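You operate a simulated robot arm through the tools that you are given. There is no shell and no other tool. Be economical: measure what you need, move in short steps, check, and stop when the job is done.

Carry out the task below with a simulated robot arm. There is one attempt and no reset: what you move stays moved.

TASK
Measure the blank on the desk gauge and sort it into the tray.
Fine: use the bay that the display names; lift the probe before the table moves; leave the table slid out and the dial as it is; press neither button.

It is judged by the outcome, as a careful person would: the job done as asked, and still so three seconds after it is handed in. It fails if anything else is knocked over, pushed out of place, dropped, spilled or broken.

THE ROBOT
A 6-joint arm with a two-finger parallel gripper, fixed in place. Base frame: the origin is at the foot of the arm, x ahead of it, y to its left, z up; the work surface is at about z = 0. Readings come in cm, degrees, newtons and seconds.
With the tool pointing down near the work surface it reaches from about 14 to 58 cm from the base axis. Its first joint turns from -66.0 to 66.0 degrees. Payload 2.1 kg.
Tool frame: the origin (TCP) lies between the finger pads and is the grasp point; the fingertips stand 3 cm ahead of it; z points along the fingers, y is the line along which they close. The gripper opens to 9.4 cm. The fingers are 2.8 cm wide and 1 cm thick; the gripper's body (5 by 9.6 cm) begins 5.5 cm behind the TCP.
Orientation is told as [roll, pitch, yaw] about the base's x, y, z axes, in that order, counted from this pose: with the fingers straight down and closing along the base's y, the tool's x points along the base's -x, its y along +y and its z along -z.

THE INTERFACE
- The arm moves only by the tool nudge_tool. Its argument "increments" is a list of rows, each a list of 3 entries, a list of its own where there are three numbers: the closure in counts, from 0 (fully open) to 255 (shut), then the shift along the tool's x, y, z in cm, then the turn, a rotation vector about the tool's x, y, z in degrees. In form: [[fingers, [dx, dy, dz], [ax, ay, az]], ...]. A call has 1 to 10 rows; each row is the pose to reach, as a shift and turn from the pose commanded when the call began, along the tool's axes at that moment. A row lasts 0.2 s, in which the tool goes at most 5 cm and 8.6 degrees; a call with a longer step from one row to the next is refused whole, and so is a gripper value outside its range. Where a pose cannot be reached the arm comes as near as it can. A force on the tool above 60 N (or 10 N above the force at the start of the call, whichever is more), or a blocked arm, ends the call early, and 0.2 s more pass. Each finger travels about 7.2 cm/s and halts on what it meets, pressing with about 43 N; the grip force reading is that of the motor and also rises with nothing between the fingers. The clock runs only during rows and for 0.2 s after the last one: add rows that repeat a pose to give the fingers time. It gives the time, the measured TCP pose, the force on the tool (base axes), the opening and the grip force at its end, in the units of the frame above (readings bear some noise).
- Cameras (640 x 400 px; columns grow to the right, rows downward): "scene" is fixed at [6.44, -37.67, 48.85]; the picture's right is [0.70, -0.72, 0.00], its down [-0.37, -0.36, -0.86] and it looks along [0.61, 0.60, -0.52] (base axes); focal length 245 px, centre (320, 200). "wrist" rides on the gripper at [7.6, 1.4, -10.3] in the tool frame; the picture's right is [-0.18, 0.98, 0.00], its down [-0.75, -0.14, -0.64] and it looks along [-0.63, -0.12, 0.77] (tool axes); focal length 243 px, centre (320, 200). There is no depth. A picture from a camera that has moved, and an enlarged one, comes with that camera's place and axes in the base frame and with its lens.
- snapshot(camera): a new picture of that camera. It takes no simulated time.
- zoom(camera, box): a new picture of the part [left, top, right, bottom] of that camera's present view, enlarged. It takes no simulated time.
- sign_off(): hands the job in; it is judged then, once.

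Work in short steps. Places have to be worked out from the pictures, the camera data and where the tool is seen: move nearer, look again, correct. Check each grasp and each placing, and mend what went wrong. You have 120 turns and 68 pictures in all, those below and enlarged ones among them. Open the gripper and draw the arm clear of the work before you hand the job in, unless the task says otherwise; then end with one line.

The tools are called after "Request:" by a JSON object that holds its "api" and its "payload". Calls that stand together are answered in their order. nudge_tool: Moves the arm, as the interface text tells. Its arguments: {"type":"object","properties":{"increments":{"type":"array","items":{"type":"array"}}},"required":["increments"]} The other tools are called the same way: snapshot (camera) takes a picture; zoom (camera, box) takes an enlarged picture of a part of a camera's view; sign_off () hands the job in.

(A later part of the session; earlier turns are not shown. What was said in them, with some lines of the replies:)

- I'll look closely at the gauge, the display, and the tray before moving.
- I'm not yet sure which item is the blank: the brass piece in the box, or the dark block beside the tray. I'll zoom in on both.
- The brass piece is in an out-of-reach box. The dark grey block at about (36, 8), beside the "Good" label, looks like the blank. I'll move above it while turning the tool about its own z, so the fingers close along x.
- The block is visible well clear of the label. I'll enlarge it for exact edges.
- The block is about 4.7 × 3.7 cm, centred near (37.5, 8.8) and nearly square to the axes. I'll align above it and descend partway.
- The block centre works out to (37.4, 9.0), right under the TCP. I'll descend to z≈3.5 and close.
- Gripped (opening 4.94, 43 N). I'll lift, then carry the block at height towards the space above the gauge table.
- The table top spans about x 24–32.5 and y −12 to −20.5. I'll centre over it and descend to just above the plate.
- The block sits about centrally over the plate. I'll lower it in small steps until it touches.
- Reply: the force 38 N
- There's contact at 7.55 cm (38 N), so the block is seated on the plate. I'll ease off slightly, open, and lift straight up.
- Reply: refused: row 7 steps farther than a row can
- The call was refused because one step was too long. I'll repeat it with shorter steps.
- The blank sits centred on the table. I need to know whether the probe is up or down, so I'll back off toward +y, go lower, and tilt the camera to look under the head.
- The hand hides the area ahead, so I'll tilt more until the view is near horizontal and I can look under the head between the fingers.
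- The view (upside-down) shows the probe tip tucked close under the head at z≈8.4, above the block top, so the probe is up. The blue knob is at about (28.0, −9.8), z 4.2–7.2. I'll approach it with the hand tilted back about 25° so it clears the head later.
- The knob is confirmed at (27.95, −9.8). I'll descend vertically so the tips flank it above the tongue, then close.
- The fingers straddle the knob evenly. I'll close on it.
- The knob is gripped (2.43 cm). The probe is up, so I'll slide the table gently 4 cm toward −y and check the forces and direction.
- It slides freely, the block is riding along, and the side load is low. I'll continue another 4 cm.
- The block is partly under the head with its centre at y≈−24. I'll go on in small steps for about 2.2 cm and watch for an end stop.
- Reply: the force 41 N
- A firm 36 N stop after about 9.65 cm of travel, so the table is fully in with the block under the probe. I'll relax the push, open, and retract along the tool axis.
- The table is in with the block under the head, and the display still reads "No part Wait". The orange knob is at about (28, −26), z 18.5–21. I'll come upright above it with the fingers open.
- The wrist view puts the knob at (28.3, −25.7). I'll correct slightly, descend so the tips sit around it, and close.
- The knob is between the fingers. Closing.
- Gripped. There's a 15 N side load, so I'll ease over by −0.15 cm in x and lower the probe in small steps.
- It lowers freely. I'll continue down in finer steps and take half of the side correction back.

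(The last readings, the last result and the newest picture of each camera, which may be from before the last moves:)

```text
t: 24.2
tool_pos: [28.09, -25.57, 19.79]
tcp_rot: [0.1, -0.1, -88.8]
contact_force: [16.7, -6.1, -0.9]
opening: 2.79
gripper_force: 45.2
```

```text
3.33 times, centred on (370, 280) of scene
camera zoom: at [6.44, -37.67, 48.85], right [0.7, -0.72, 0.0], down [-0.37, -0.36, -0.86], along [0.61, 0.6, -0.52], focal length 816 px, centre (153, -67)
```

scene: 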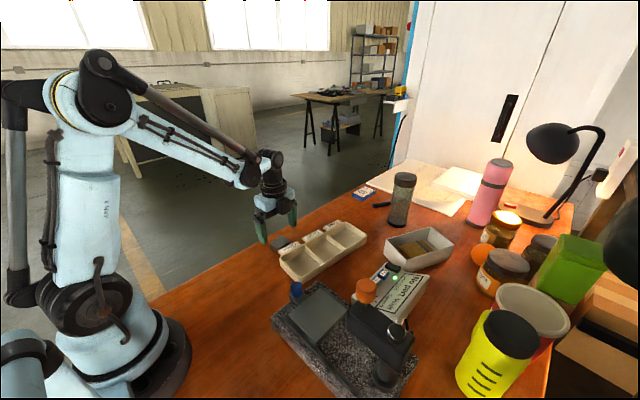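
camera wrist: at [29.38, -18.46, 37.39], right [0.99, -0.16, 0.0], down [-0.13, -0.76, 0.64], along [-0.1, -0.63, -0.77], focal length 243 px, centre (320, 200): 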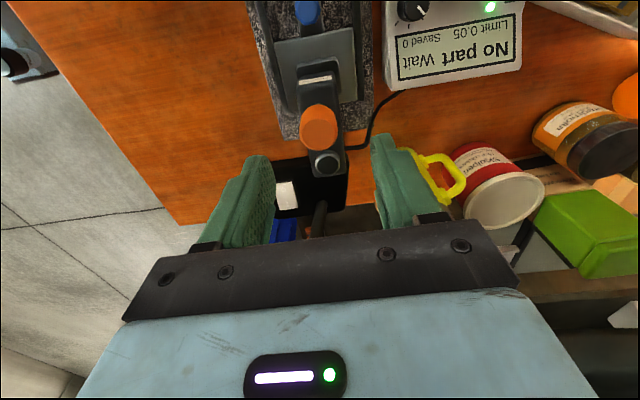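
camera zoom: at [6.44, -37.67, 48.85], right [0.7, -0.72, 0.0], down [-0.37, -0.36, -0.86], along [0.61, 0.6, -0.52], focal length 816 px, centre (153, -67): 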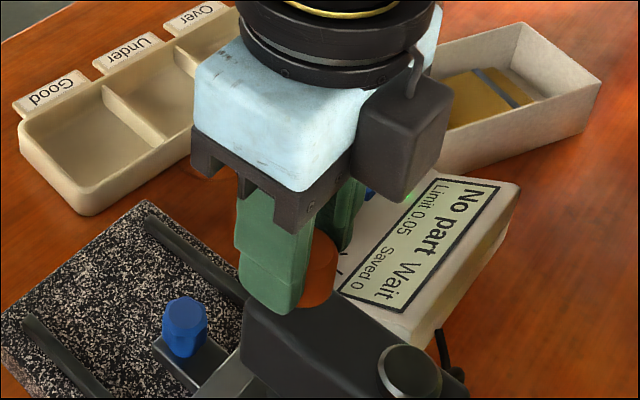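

Request:
{"api": "nudge_tool", "payload": {"increments": [[255, [0, 0.08, 0.2], [0, 0, 0]], [255, [0, 0.1, 0.4], [0, 0, 0]]]}}

Request:
{"api": "zoom", "payload": {"camera": "scene", "box": [300, 220, 440, 340]}}

```text
t: 24.8
tool_pos: [27.97, -25.62, 19.64]
tcp_rot: [-0.2, 0.0, -88.9]
contact_force: [5.7, -1.6, 36.3]
opening: 2.77
gripper_force: 44.8
```

```text
3.33 times, centred on (370, 280) of scene
camera zoom: at [6.43, -37.66, 48.86], right [0.7, -0.72, 0.0], down [-0.37, -0.36, -0.86], along [0.61, 0.6, -0.52], focal length 816 px, centre (153, -67)
```

zoom: 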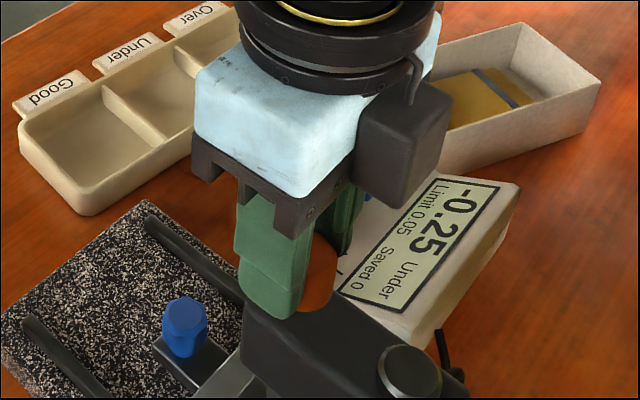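

Contact (36 N): the display now reads "−0.25 Under". I'll relax the push and open the fingers so the probe rests by itself, to check the reading.

Request:
{"api": "nudge_tool", "payload": {"increments": [[255, [0, 0, -0.2], [0, 0, 0]], [150, [0, 0, -0.2], [0, 0, 0]], [130, [0, 0, -0.2], [0, 0, 0]], [130, [0, 0, -0.2], [0, 0, 0]], [130, [0, 0, -0.2], [0, 0, 0]], [130, [0, 0, -0.2], [0, 0, 0]]]}}

Request:
{"api": "zoom", "payload": {"camera": "scene", "box": [300, 220, 440, 340]}}

```text
t: 26.2
tool_pos: [28.06, -25.48, 19.76]
tcp_rot: [-0.1, 0.1, -88.8]
contact_force: [-0.2, -0.3, -0.2]
opening: 4.62
gripper_force: 0.0
```

```text
3.33 times, centred on (370, 280) of scene
camera zoom: at [6.44, -37.67, 48.85], right [0.7, -0.72, 0.0], down [-0.37, -0.36, -0.86], along [0.61, 0.6, -0.52], focal length 816 px, centre (153, -67)
```

zoom: 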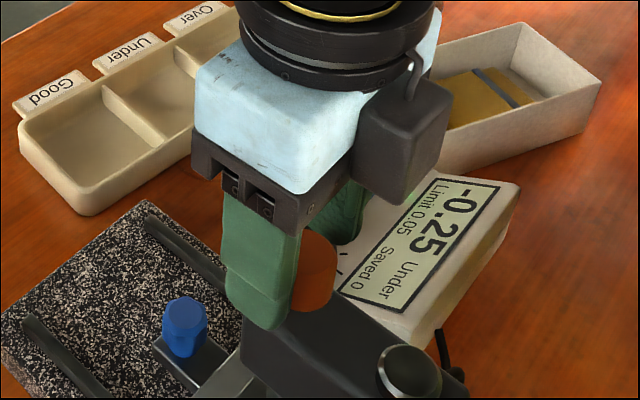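

The reading holds at −0.25 Under, so it goes in the "Under" bay. I'll re-grip the knob and raise the probe back to its original height.

Request:
{"api": "nudge_tool", "payload": {"increments": [[200, [0, 0, 0], [0, 0, 0]], [255, [0, 0, 0], [0, 0, 0]], [255, [0, 0, 0], [0, 0, 0]], [255, [0, 0, 0], [0, 0, 0]], [255, [0, 0, -0.6], [0, 0, 0]], [255, [0, 0, -1.2], [0, 0, 0]], [255, [0, 0, -1.8], [0, 0, 0]], [255, [0, 0, -2.1], [0, 0, 0]], [255, [0, 0, -2.3], [0, 0, 0]]]}}

Request:
{"api": "zoom", "payload": {"camera": "scene", "box": [300, 220, 440, 340]}}

```text
t: 28.2
tool_pos: [27.97, -25.56, 22.04]
tcp_rot: [-0.1, 0.1, -88.9]
contact_force: [-15.2, 4.1, -9.2]
opening: 2.79
gripper_force: 44.9
```

```text
3.33 times, centred on (370, 280) of scene
camera zoom: at [6.44, -37.67, 48.85], right [0.7, -0.72, 0.0], down [-0.37, -0.36, -0.86], along [0.61, 0.6, -0.52], focal length 816 px, centre (153, -67)
```

zoom: 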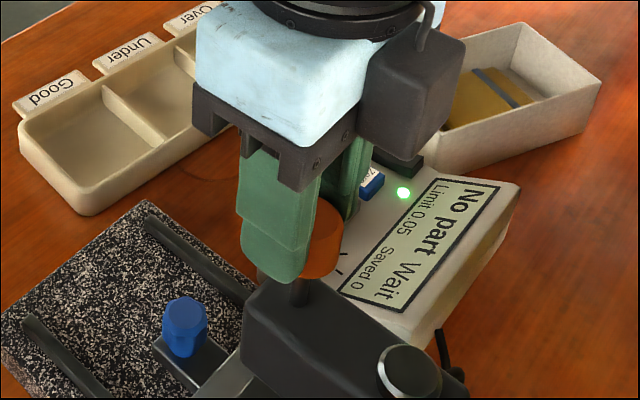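

The probe is up against its top stop and the display is back to "No part Wait". I'll release, rise clear, and check that it stays up.

Request:
{"api": "nudge_tool", "payload": {"increments": [[200, [0, 0, 0], [0, 0, 0]], [110, [0, 0, 0], [0, 0, 0]], [90, [0, 0, 0], [0, 0, 0]], [90, [0, 0, -3], [0, 0, 0]], [90, [0, 0, -6.5], [0, 0, 0]], [90, [4.5, 0, -6.5], [0, 0, 0]], [90, [9, 0, -6.5], [0, 0, 0]], [90, [13.5, 0, -6], [0, -5, 0]], [90, [15, 0, -6], [0, -13, 0]]]}}

Request:
{"api": "zoom", "payload": {"camera": "scene", "box": [270, 240, 430, 380]}}

```text
t: 30.2
tool_pos: [27.73, -10.5, 27.92]
tcp_rot: [0.0, -13.1, -88.9]
contact_force: [0.1, 1.0, 0.0]
opening: 6.07
gripper_force: 0.0
```

```text
2.86 times, centred on (350, 310) of scene
camera zoom: at [6.44, -37.67, 48.85], right [0.7, -0.72, 0.0], down [-0.37, -0.36, -0.86], along [0.61, 0.6, -0.52], focal length 700 px, centre (234, -114)
```

zoom: 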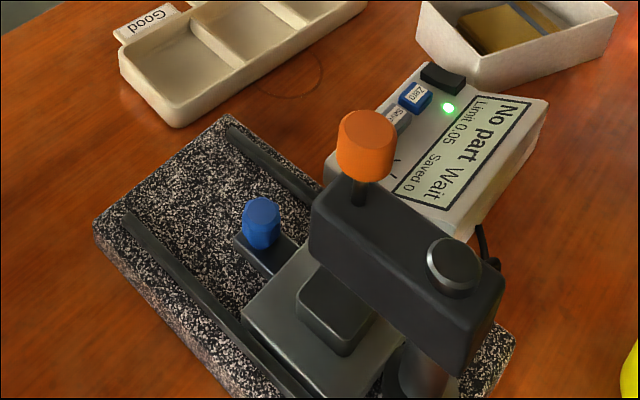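

The probe stays up. I'll retrace to the blue knob: first to the retreat point with a 25° tilt.

Request:
{"api": "nudge_tool", "payload": {"increments": [[110, [-0.16, 0.12, 3.7], [0, -6, 0]], [120, [-0.32, 0.25, 7.46], [0, -12, 0]], [120, [-0.32, 0.25, 7.46], [0, -12, 0]]]}}

```text
t: 31.0
tool_pos: [27.92, -12.61, 20.76]
tcp_rot: [0.0, -25.1, -88.8]
contact_force: [-0.5, -0.2, 0.2]
opening: 5.0
gripper_force: 0.0
```

I'm at the retreat point. I'll descend along the tool axis to the knob and stop short to check.

Request:
{"api": "nudge_tool", "payload": {"increments": [[120, [0.1, 0, 4.5], [0, 0, 0]], [120, [0.2, 0.02, 8.5], [0, 0, 0]], [120, [0.29, 0.03, 11], [0, 0, 0]], [120, [0.29, 0.03, 13.95], [0, 0, 0]]]}}

Request:
{"api": "zoom", "payload": {"camera": "wrist", "box": [210, 0, 430, 250]}}

```text
t: 32.0
tool_pos: [28.08, -18.17, 7.99]
tcp_rot: [0.0, -25.0, -88.9]
contact_force: [0.7, 0.9, -0.3]
opening: 4.98
gripper_force: 0.0
```

```text
1.60 times, centred on (320, 125) of wrist
camera zoom: at [29.39, -6.95, 14.13], right [0.99, -0.15, 0.08], down [-0.13, -0.41, 0.9], along [-0.1, -0.9, -0.43], focal length 388 px, centre (320, 320)
```

zoom: 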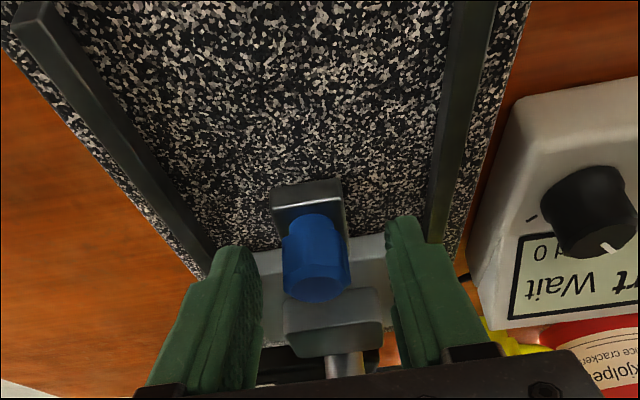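

The fingers straddle the knob again. I'll close and begin pulling the table out toward +y.

Request:
{"api": "nudge_tool", "payload": {"increments": [[200, [0, -0.05, 0], [0, 0, 0]], [255, [0, -0.05, 0], [0, 0, 0]], [255, [0, -0.05, 0], [0, 0, 0]], [255, [0, -0.05, 0], [0, 0, 0]], [255, [0.91, -0.05, -0.42], [0, 0, 0]], [255, [1.81, -0.05, -0.85], [0, 0, 0]], [255, [2.72, -0.04, -1.27], [0, 0, 0]], [255, [3.62, -0.03, -1.69], [0, 0, 0]]]}}

```text
t: 33.8
tool_pos: [28.15, -14.21, 7.92]
tcp_rot: [-0.1, -24.9, -88.9]
contact_force: [-18.4, -1.3, -9.8]
opening: 2.44
gripper_force: 45.1
```

It's moving well. I'll ease −0.12 in x and continue 4 cm.

Request:
{"api": "nudge_tool", "payload": {"increments": [[255, [0.91, -0.1, -0.42], [0, 0, 0]], [255, [1.81, -0.12, -0.85], [0, 0, 0]], [255, [2.72, -0.12, -1.27], [0, 0, 0]], [255, [3.62, -0.12, -1.69], [0, 0, 0]]]}}

```text
t: 34.8
tool_pos: [27.99, -10.2, 8.05]
tcp_rot: [0.2, -25.0, -88.8]
contact_force: [11.7, -0.2, -13.0]
opening: 2.44
gripper_force: 44.9
```

About 1.5 cm remain to the original position. I'll finish in small steps.

Request:
{"api": "nudge_tool", "payload": {"increments": [[255, [0.45, 0.05, -0.21], [0, 0, 0]], [255, [0.91, 0.05, -0.42], [0, 0, 0]], [255, [1.4, 0.05, -0.65], [0, 0, 0]]]}}

Request:
{"api": "zoom", "payload": {"camera": "scene", "box": [260, 230, 420, 370]}}

```text
t: 35.6
tool_pos: [27.92, -8.76, 8.02]
tcp_rot: [0.2, -25.1, -88.8]
contact_force: [20.4, -8.7, -20.0]
opening: 2.44
gripper_force: 45.2
```

```text
2.86 times, centred on (340, 300) of scene
camera zoom: at [6.45, -37.68, 48.84], right [0.7, -0.72, 0.0], down [-0.37, -0.36, -0.86], along [0.61, 0.6, -0.52], focal length 700 px, centre (263, -86)
```

zoom: 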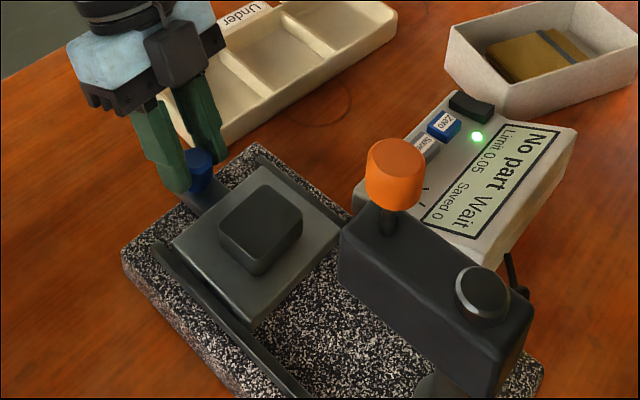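

It's back at the outer stop. I'll give a slight final pull, release, and retract along the tool axis.

Request:
{"api": "nudge_tool", "payload": {"increments": [[255, [0.15, 0.1, 0.05], [0, 0, 0]], [180, [0.05, 0.1, 0.05], [0, 0, 0]], [120, [0.0, 0.1, 0.05], [0, 0, 0]], [110, [0, 0.1, 0], [0, 0, 0]], [110, [0, 0.1, -4], [0, 0, 0]], [90, [0, 0.1, -8], [0, 0, 0]], [90, [0, 0.1, -10], [0, 8, 0]], [90, [0, 0.1, -11], [0, 16, 0]], [90, [0, 0.1, -11], [0, 24, 0]], [90, [0, 0.1, -11], [0, 25.1, 0]]]}}

Request:
{"api": "snapshot", "payload": {"camera": "wrist"}}

```text
t: 37.8
tool_pos: [27.71, -3.91, 18.04]
tcp_rot: [0.0, 0.1, -88.8]
contact_force: [-0.2, -0.7, -0.2]
opening: 6.08
gripper_force: 0.1
```

```text
16 pictures are left
camera wrist: at [29.11, 3.59, 28.39], right [0.99, -0.16, 0.0], down [-0.13, -0.76, 0.64], along [-0.1, -0.63, -0.77], focal length 243 px, centre (320, 200)
```

wrist: 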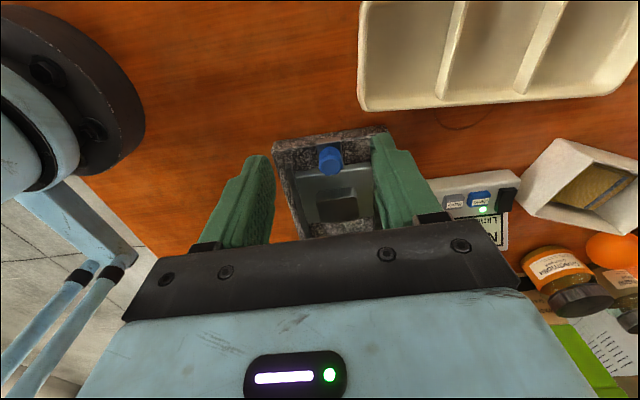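

The table is out, the blank is still centred, and the probe is up. Next I'll move above the blank and descend to the same grasp pose I used when releasing it.

Request:
{"api": "nudge_tool", "payload": {"increments": [[70, [-4.5, 0.05, 0], [0, 0, 0]], [70, [-9, 0.1, 0], [0, 0, 0]], [70, [-12.3, 0.16, 1], [0, 0, 0]], [70, [-12.3, 0.16, 5.5], [0, 0, 0]], [70, [-12.3, 0.16, 8.5], [0, 0, 0]]]}}

Request:
{"api": "zoom", "payload": {"camera": "wrist", "box": [200, 0, 440, 250]}}

```text
t: 39.0
tool_pos: [28.31, -16.24, 9.43]
tcp_rot: [0.0, 0.0, -88.8]
contact_force: [0.1, 0.1, 0.6]
opening: 6.82
gripper_force: 0.0
```

```text
1.60 times, centred on (320, 125) of wrist
camera zoom: at [29.59, -8.72, 19.78], right [0.99, -0.16, 0.0], down [-0.13, -0.76, 0.64], along [-0.1, -0.63, -0.77], focal length 388 px, centre (320, 320)
```

zoom: 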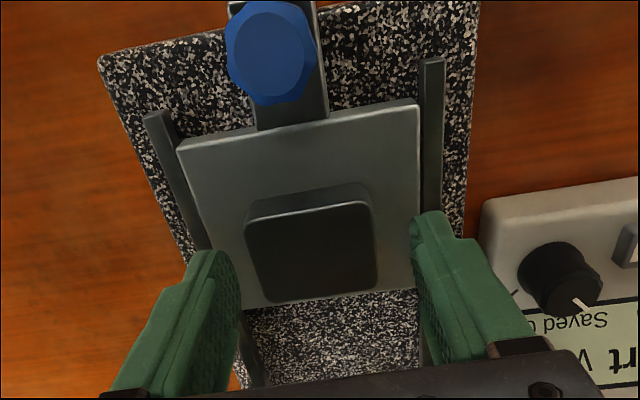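

The blank is centred between the fingers to within 0.25 cm. I'll correct, lower, and grip.

Request:
{"api": "nudge_tool", "payload": {"increments": [[70, [-0.1, -0.2, 1], [0, 0, 0]], [70, [-0.1, -0.2, 1.85], [0, 0, 0]], [150, [-0.1, -0.2, 1.85], [0, 0, 0]], [255, [-0.1, -0.2, 1.85], [0, 0, 0]], [255, [-0.1, -0.2, 1.85], [0, 0, 0]], [255, [-0.1, -0.2, 1.85], [0, 0, 0]]]}}

```text
t: 40.4
tool_pos: [28.16, -16.39, 7.66]
tcp_rot: [0.0, 0.2, -88.8]
contact_force: [-0.7, -0.1, 0.1]
opening: 4.92
gripper_force: 42.8
```

Gripped (4.92). I'll lift straight up, then carry it to above the Under bay (≈43.7, −3.1), turning the tool back toward yaw ≈ −4°.

Request:
{"api": "nudge_tool", "payload": {"increments": [[255, [0, 0, -4], [0, 0, 0]], [255, [0, 0, -8], [0, 0, 0]], [255, [0, 0, -12], [0, 0, 0]], [255, [1.85, 2.25, -12], [0, 0, -8.5]], [255, [3.7, 4.5, -12], [0, 0, -17]], [255, [5.55, 6.75, -12], [0, 0, -25.5]], [255, [7.4, 9, -12], [0, 0, -34]], [255, [9.3, 11.3, -12], [0, 0, -42.5]], [255, [11.1, 13.5, -12], [0, 0, -51]], [255, [12.97, 15.78, -12], [0, 0, -59.5]]]}}

Request:
{"api": "nudge_tool", "payload": {"increments": [[255, [0, 0, 0], [0, 0, -8.5]], [255, [0, 0, 0], [0, 0, -17]], [255, [0, 0, 0], [0, 0, -25]], [255, [0, 0, 0], [0, 0, -25]]]}}

Request:
{"api": "snapshot", "payload": {"camera": "wrist"}}

Request:
{"api": "zoom", "payload": {"camera": "scene", "box": [260, 180, 420, 320]}}

```text
t: 42.6
tool_pos: [43.57, -3.15, 19.63]
tcp_rot: [0.2, 0.0, -29.2]
contact_force: [0.2, -0.8, -3.2]
opening: 4.96
gripper_force: 43.2
```

```text
t: 43.6
tool_pos: [43.59, -3.13, 19.67]
tcp_rot: [0.1, 0.0, -4.2]
contact_force: [1.2, 0.2, -3.3]
opening: 4.95
gripper_force: 43.2
```

```text
14 pictures are left
camera wrist: at [36.13, -1.2, 29.98], right [0.26, 0.97, 0.0], down [0.74, -0.2, 0.64], along [0.62, -0.16, -0.77], focal length 243 px, centre (320, 200)
```

wrist: 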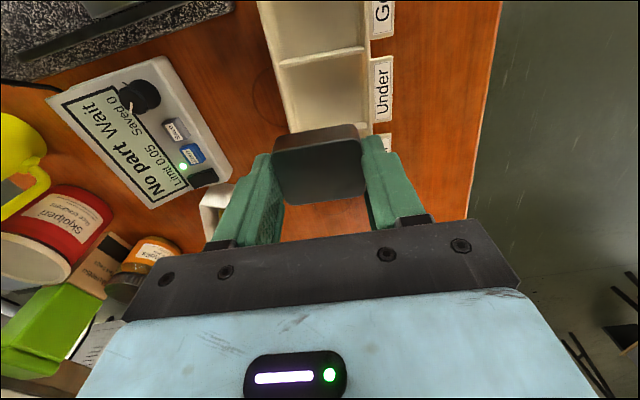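

```text
2.86 times, centred on (340, 250) of scene
camera zoom: at [6.44, -37.67, 48.85], right [0.7, -0.72, 0.0], down [-0.37, -0.36, -0.86], along [0.61, 0.6, -0.52], focal length 700 px, centre (263, 57)
```

zoom: 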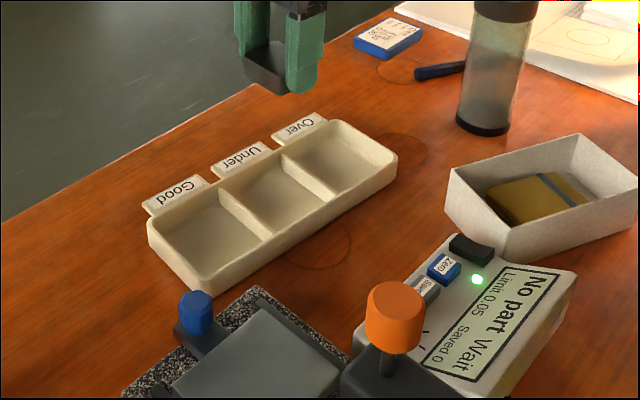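

The wrist view puts the Under bay centre near (44.2, −2.5) with the tray turned about −5.5°. I'll shift there, align, descend partway, and look again.

Request:
{"api": "nudge_tool", "payload": {"increments": [[255, [-0.55, 0.64, 3], [0, 0, 1.3]], [255, [-0.55, 0.64, 7], [0, 0, 1.3]], [255, [-0.55, 0.64, 10.5], [0, 0, 1.3]]]}}

Request:
{"api": "snapshot", "payload": {"camera": "wrist"}}

Request:
{"api": "zoom", "payload": {"camera": "scene", "box": [270, 190, 390, 290]}}

```text
t: 44.4
tool_pos: [44.09, -2.51, 9.0]
tcp_rot: [0.2, 0.0, -5.7]
contact_force: [0.2, -0.3, -4.2]
opening: 4.94
gripper_force: 42.3
```

```text
12 pictures are left
camera wrist: at [36.7, -0.37, 19.39], right [0.28, 0.96, 0.0], down [0.74, -0.22, 0.64], along [0.62, -0.18, -0.77], focal length 243 px, centre (320, 200)
```

wrist: 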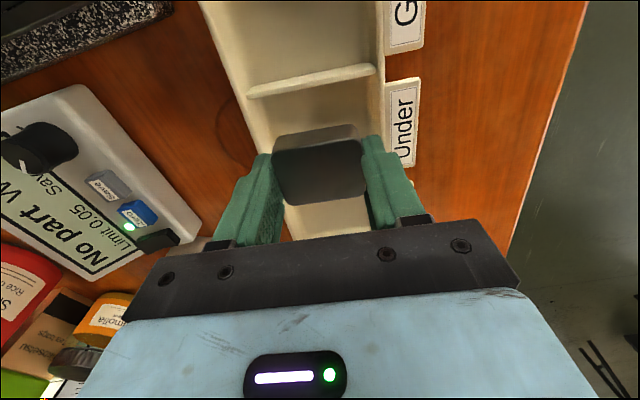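

```text
4.00 times, centred on (330, 240) of scene
camera zoom: at [6.44, -37.67, 48.85], right [0.7, -0.72, 0.0], down [-0.37, -0.36, -0.86], along [0.61, 0.6, -0.52], focal length 979 px, centre (280, 40)
```

zoom: 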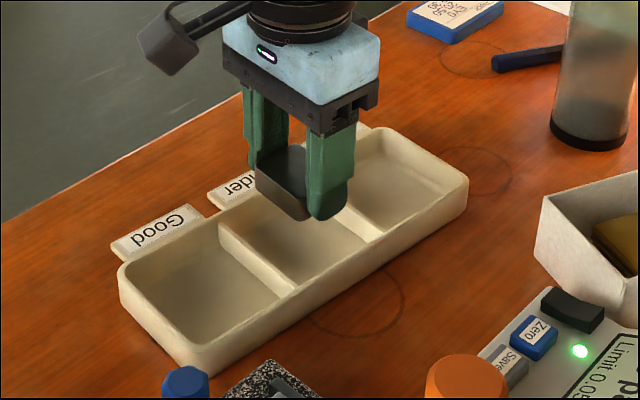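

The bay centre is confirmed near (44.2, −2.5), with about 0.5 cm clearance on each side of the fingers. I'll lower into the bay.

Request:
{"api": "nudge_tool", "payload": {"increments": [[255, [-0.15, -0.03, 2], [0, 0, 0.5]], [255, [-0.15, -0.03, 3.6], [0, 0, 0.5]], [255, [-0.15, -0.03, 4.1], [0, 0, 0.5]]]}}

Request:
{"api": "zoom", "payload": {"camera": "scene", "box": [270, 190, 390, 290]}}

```text
t: 45.2
tool_pos: [44.3, -2.55, 5.02]
tcp_rot: [0.1, 0.0, -6.1]
contact_force: [0.0, -0.6, -3.2]
opening: 4.97
gripper_force: 43.1
```

```text
4.00 times, centred on (330, 240) of scene
camera zoom: at [6.44, -37.67, 48.85], right [0.7, -0.72, 0.0], down [-0.37, -0.36, -0.86], along [0.61, 0.6, -0.52], focal length 979 px, centre (280, 40)
```

zoom: 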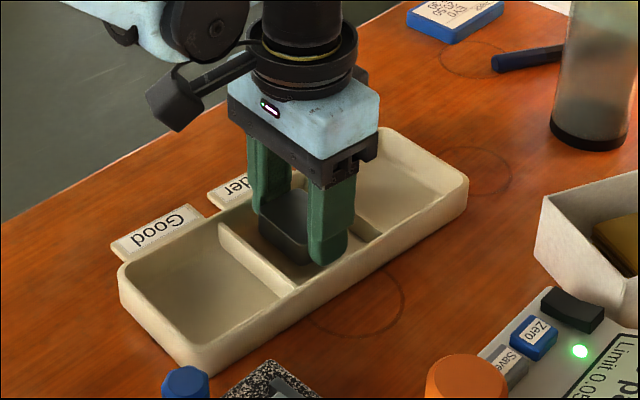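

The block is inside the Under bay, clear of the walls. I'll lower gently to touch.

Request:
{"api": "nudge_tool", "payload": {"increments": [[255, [0, 0, 0.3], [0, 0, 0]], [255, [0, 0, 0.55], [0, 0, 0]], [255, [0, 0, 0.75], [0, 0, 0]]]}}

```text
t: 46.0
tool_pos: [44.2, -2.58, 4.23]
tcp_rot: [0.1, 0.0, -6.2]
contact_force: [0.1, 1.0, -4.0]
opening: 4.95
gripper_force: 43.2
```

Request:
{"api": "nudge_tool", "payload": {"increments": [[255, [0, 0, 0.15], [0, 0, 0]], [255, [0, 0, 0.3], [0, 0, 0]]]}}

```text
t: 46.6
tool_pos: [44.27, -2.46, 4.0]
tcp_rot: [0.0, 0.0, -6.2]
contact_force: [-0.3, -0.4, -2.1]
opening: 4.95
gripper_force: 43.0
```

Request:
{"api": "nudge_tool", "payload": {"increments": [[255, [0, 0, 0.12], [0, 0, 0]], [255, [0, 0, 0.2], [0, 0, 0]]]}}

```text
t: 47.2
tool_pos: [44.26, -2.58, 3.78]
tcp_rot: [0.0, 0.0, -6.2]
contact_force: [0.0, -0.1, -3.3]
opening: 4.93
gripper_force: 43.3
```

No contact yet; I'll go on in fine steps.

Request:
{"api": "nudge_tool", "payload": {"increments": [[255, [0, 0, 0.12], [0, 0, 0]], [255, [0, 0, 0.24], [0, 0, 0]]]}}

Request:
{"api": "zoom", "payload": {"camera": "scene", "box": [290, 200, 380, 275]}}

```text
t: 47.8
tool_pos: [44.34, -2.48, 3.66]
tcp_rot: [0.1, -0.1, -6.1]
contact_force: [-1.6, 1.5, 37.3]
opening: 4.97
gripper_force: 43.0
```

```text
5.33 times, centred on (335, 238) of scene
camera zoom: at [6.42, -37.67, 48.85], right [0.7, -0.72, 0.0], down [-0.37, -0.36, -0.86], along [0.61, 0.6, -0.51], focal length 1306 px, centre (240, 0)
```

zoom: 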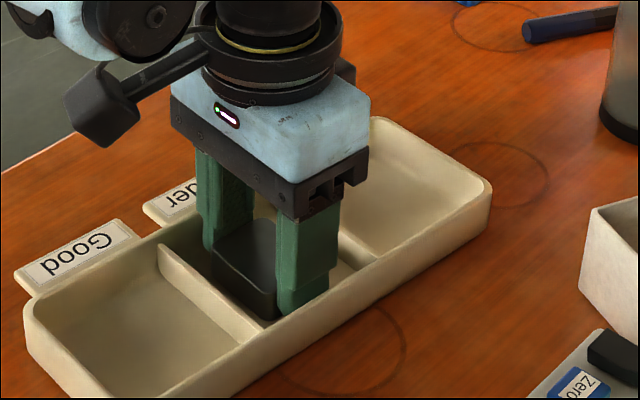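

It's seated on the bay floor (37 N). I'll ease off, open just a little, and rise straight out.

Request:
{"api": "nudge_tool", "payload": {"increments": [[255, [0, 0, -0.12], [0, 0, 0]], [180, [0, 0, -0.12], [0, 0, 0]], [108, [0, 0, -0.12], [0, 0, 0]], [108, [0, 0, -0.12], [0, 0, 0]], [108, [0, 0, -2], [0, 0, 0]], [108, [0, 0, -6], [0, 0, 0]], [90, [0, 0, -10], [0, 0, 0]], [90, [0, 0, -14.5], [0, 0, 0]], [90, [0, 3, -18], [0, 0, 0]]]}}

Request:
{"api": "snapshot", "payload": {"camera": "scene"}}

Request:
{"api": "zoom", "payload": {"camera": "scene", "box": [260, 200, 420, 380]}}

Request:
{"api": "snapshot", "payload": {"camera": "wrist"}}

```text
t: 49.8
tool_pos: [44.76, 0.41, 21.75]
tcp_rot: [0.0, 0.1, -6.1]
contact_force: [-1.2, 0.3, 0.0]
opening: 6.08
gripper_force: 0.0
```

```text
8 pictures are left
```

scene: 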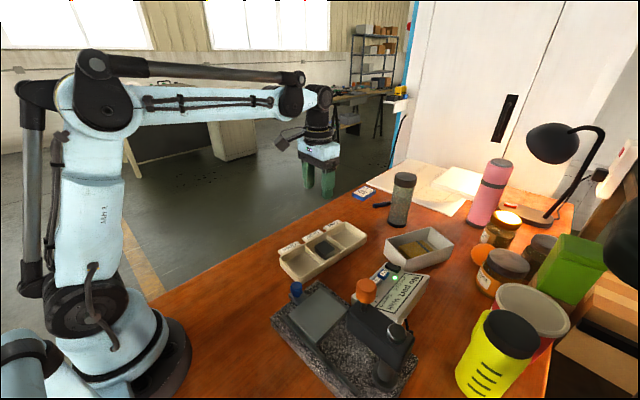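

```text
2.22 times, centred on (340, 290) of scene
camera zoom: at [6.44, -37.67, 48.85], right [0.7, -0.72, 0.0], down [-0.37, -0.36, -0.86], along [0.61, 0.6, -0.52], focal length 544 px, centre (276, 0)
```

zoom: 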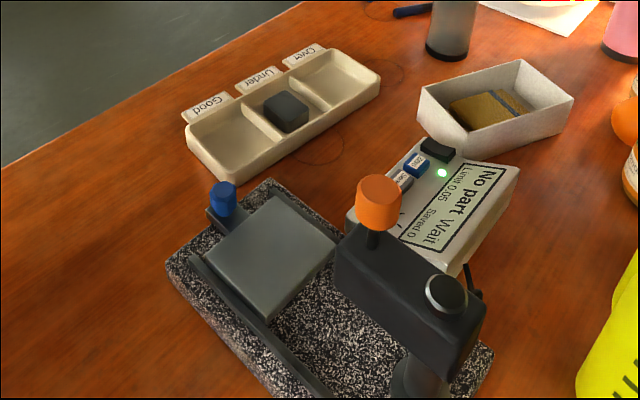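

```text
6 pictures are left
camera wrist: at [37.33, 2.55, 31.97], right [0.29, 0.96, 0.0], down [0.73, -0.22, 0.64], along [0.61, -0.18, -0.77], focal length 243 px, centre (320, 200)
```

wrist: 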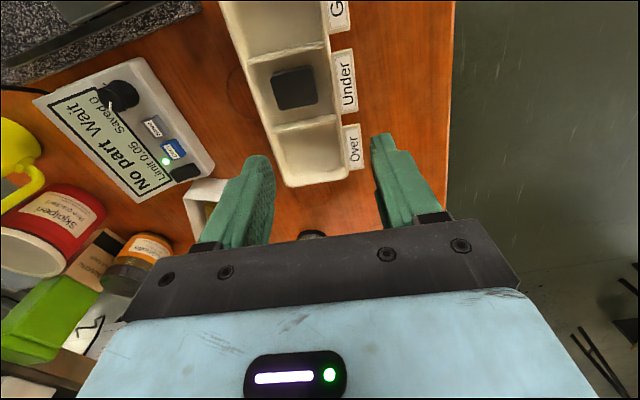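

The blank lies flat in the Under bay, the probe is up, the table is out, and nothing else has moved. The gripper is open and the arm is clear, so I'm handing the job in.

Request:
{"api": "sign_off", "payload": {}}

```text
The job is handed in.
```

The blank measured −0.25 ("Under" on the display, limit 0.05) and is lying in the Under bay; the probe is up, the table is slid out, and I touched neither the dial nor the buttons.
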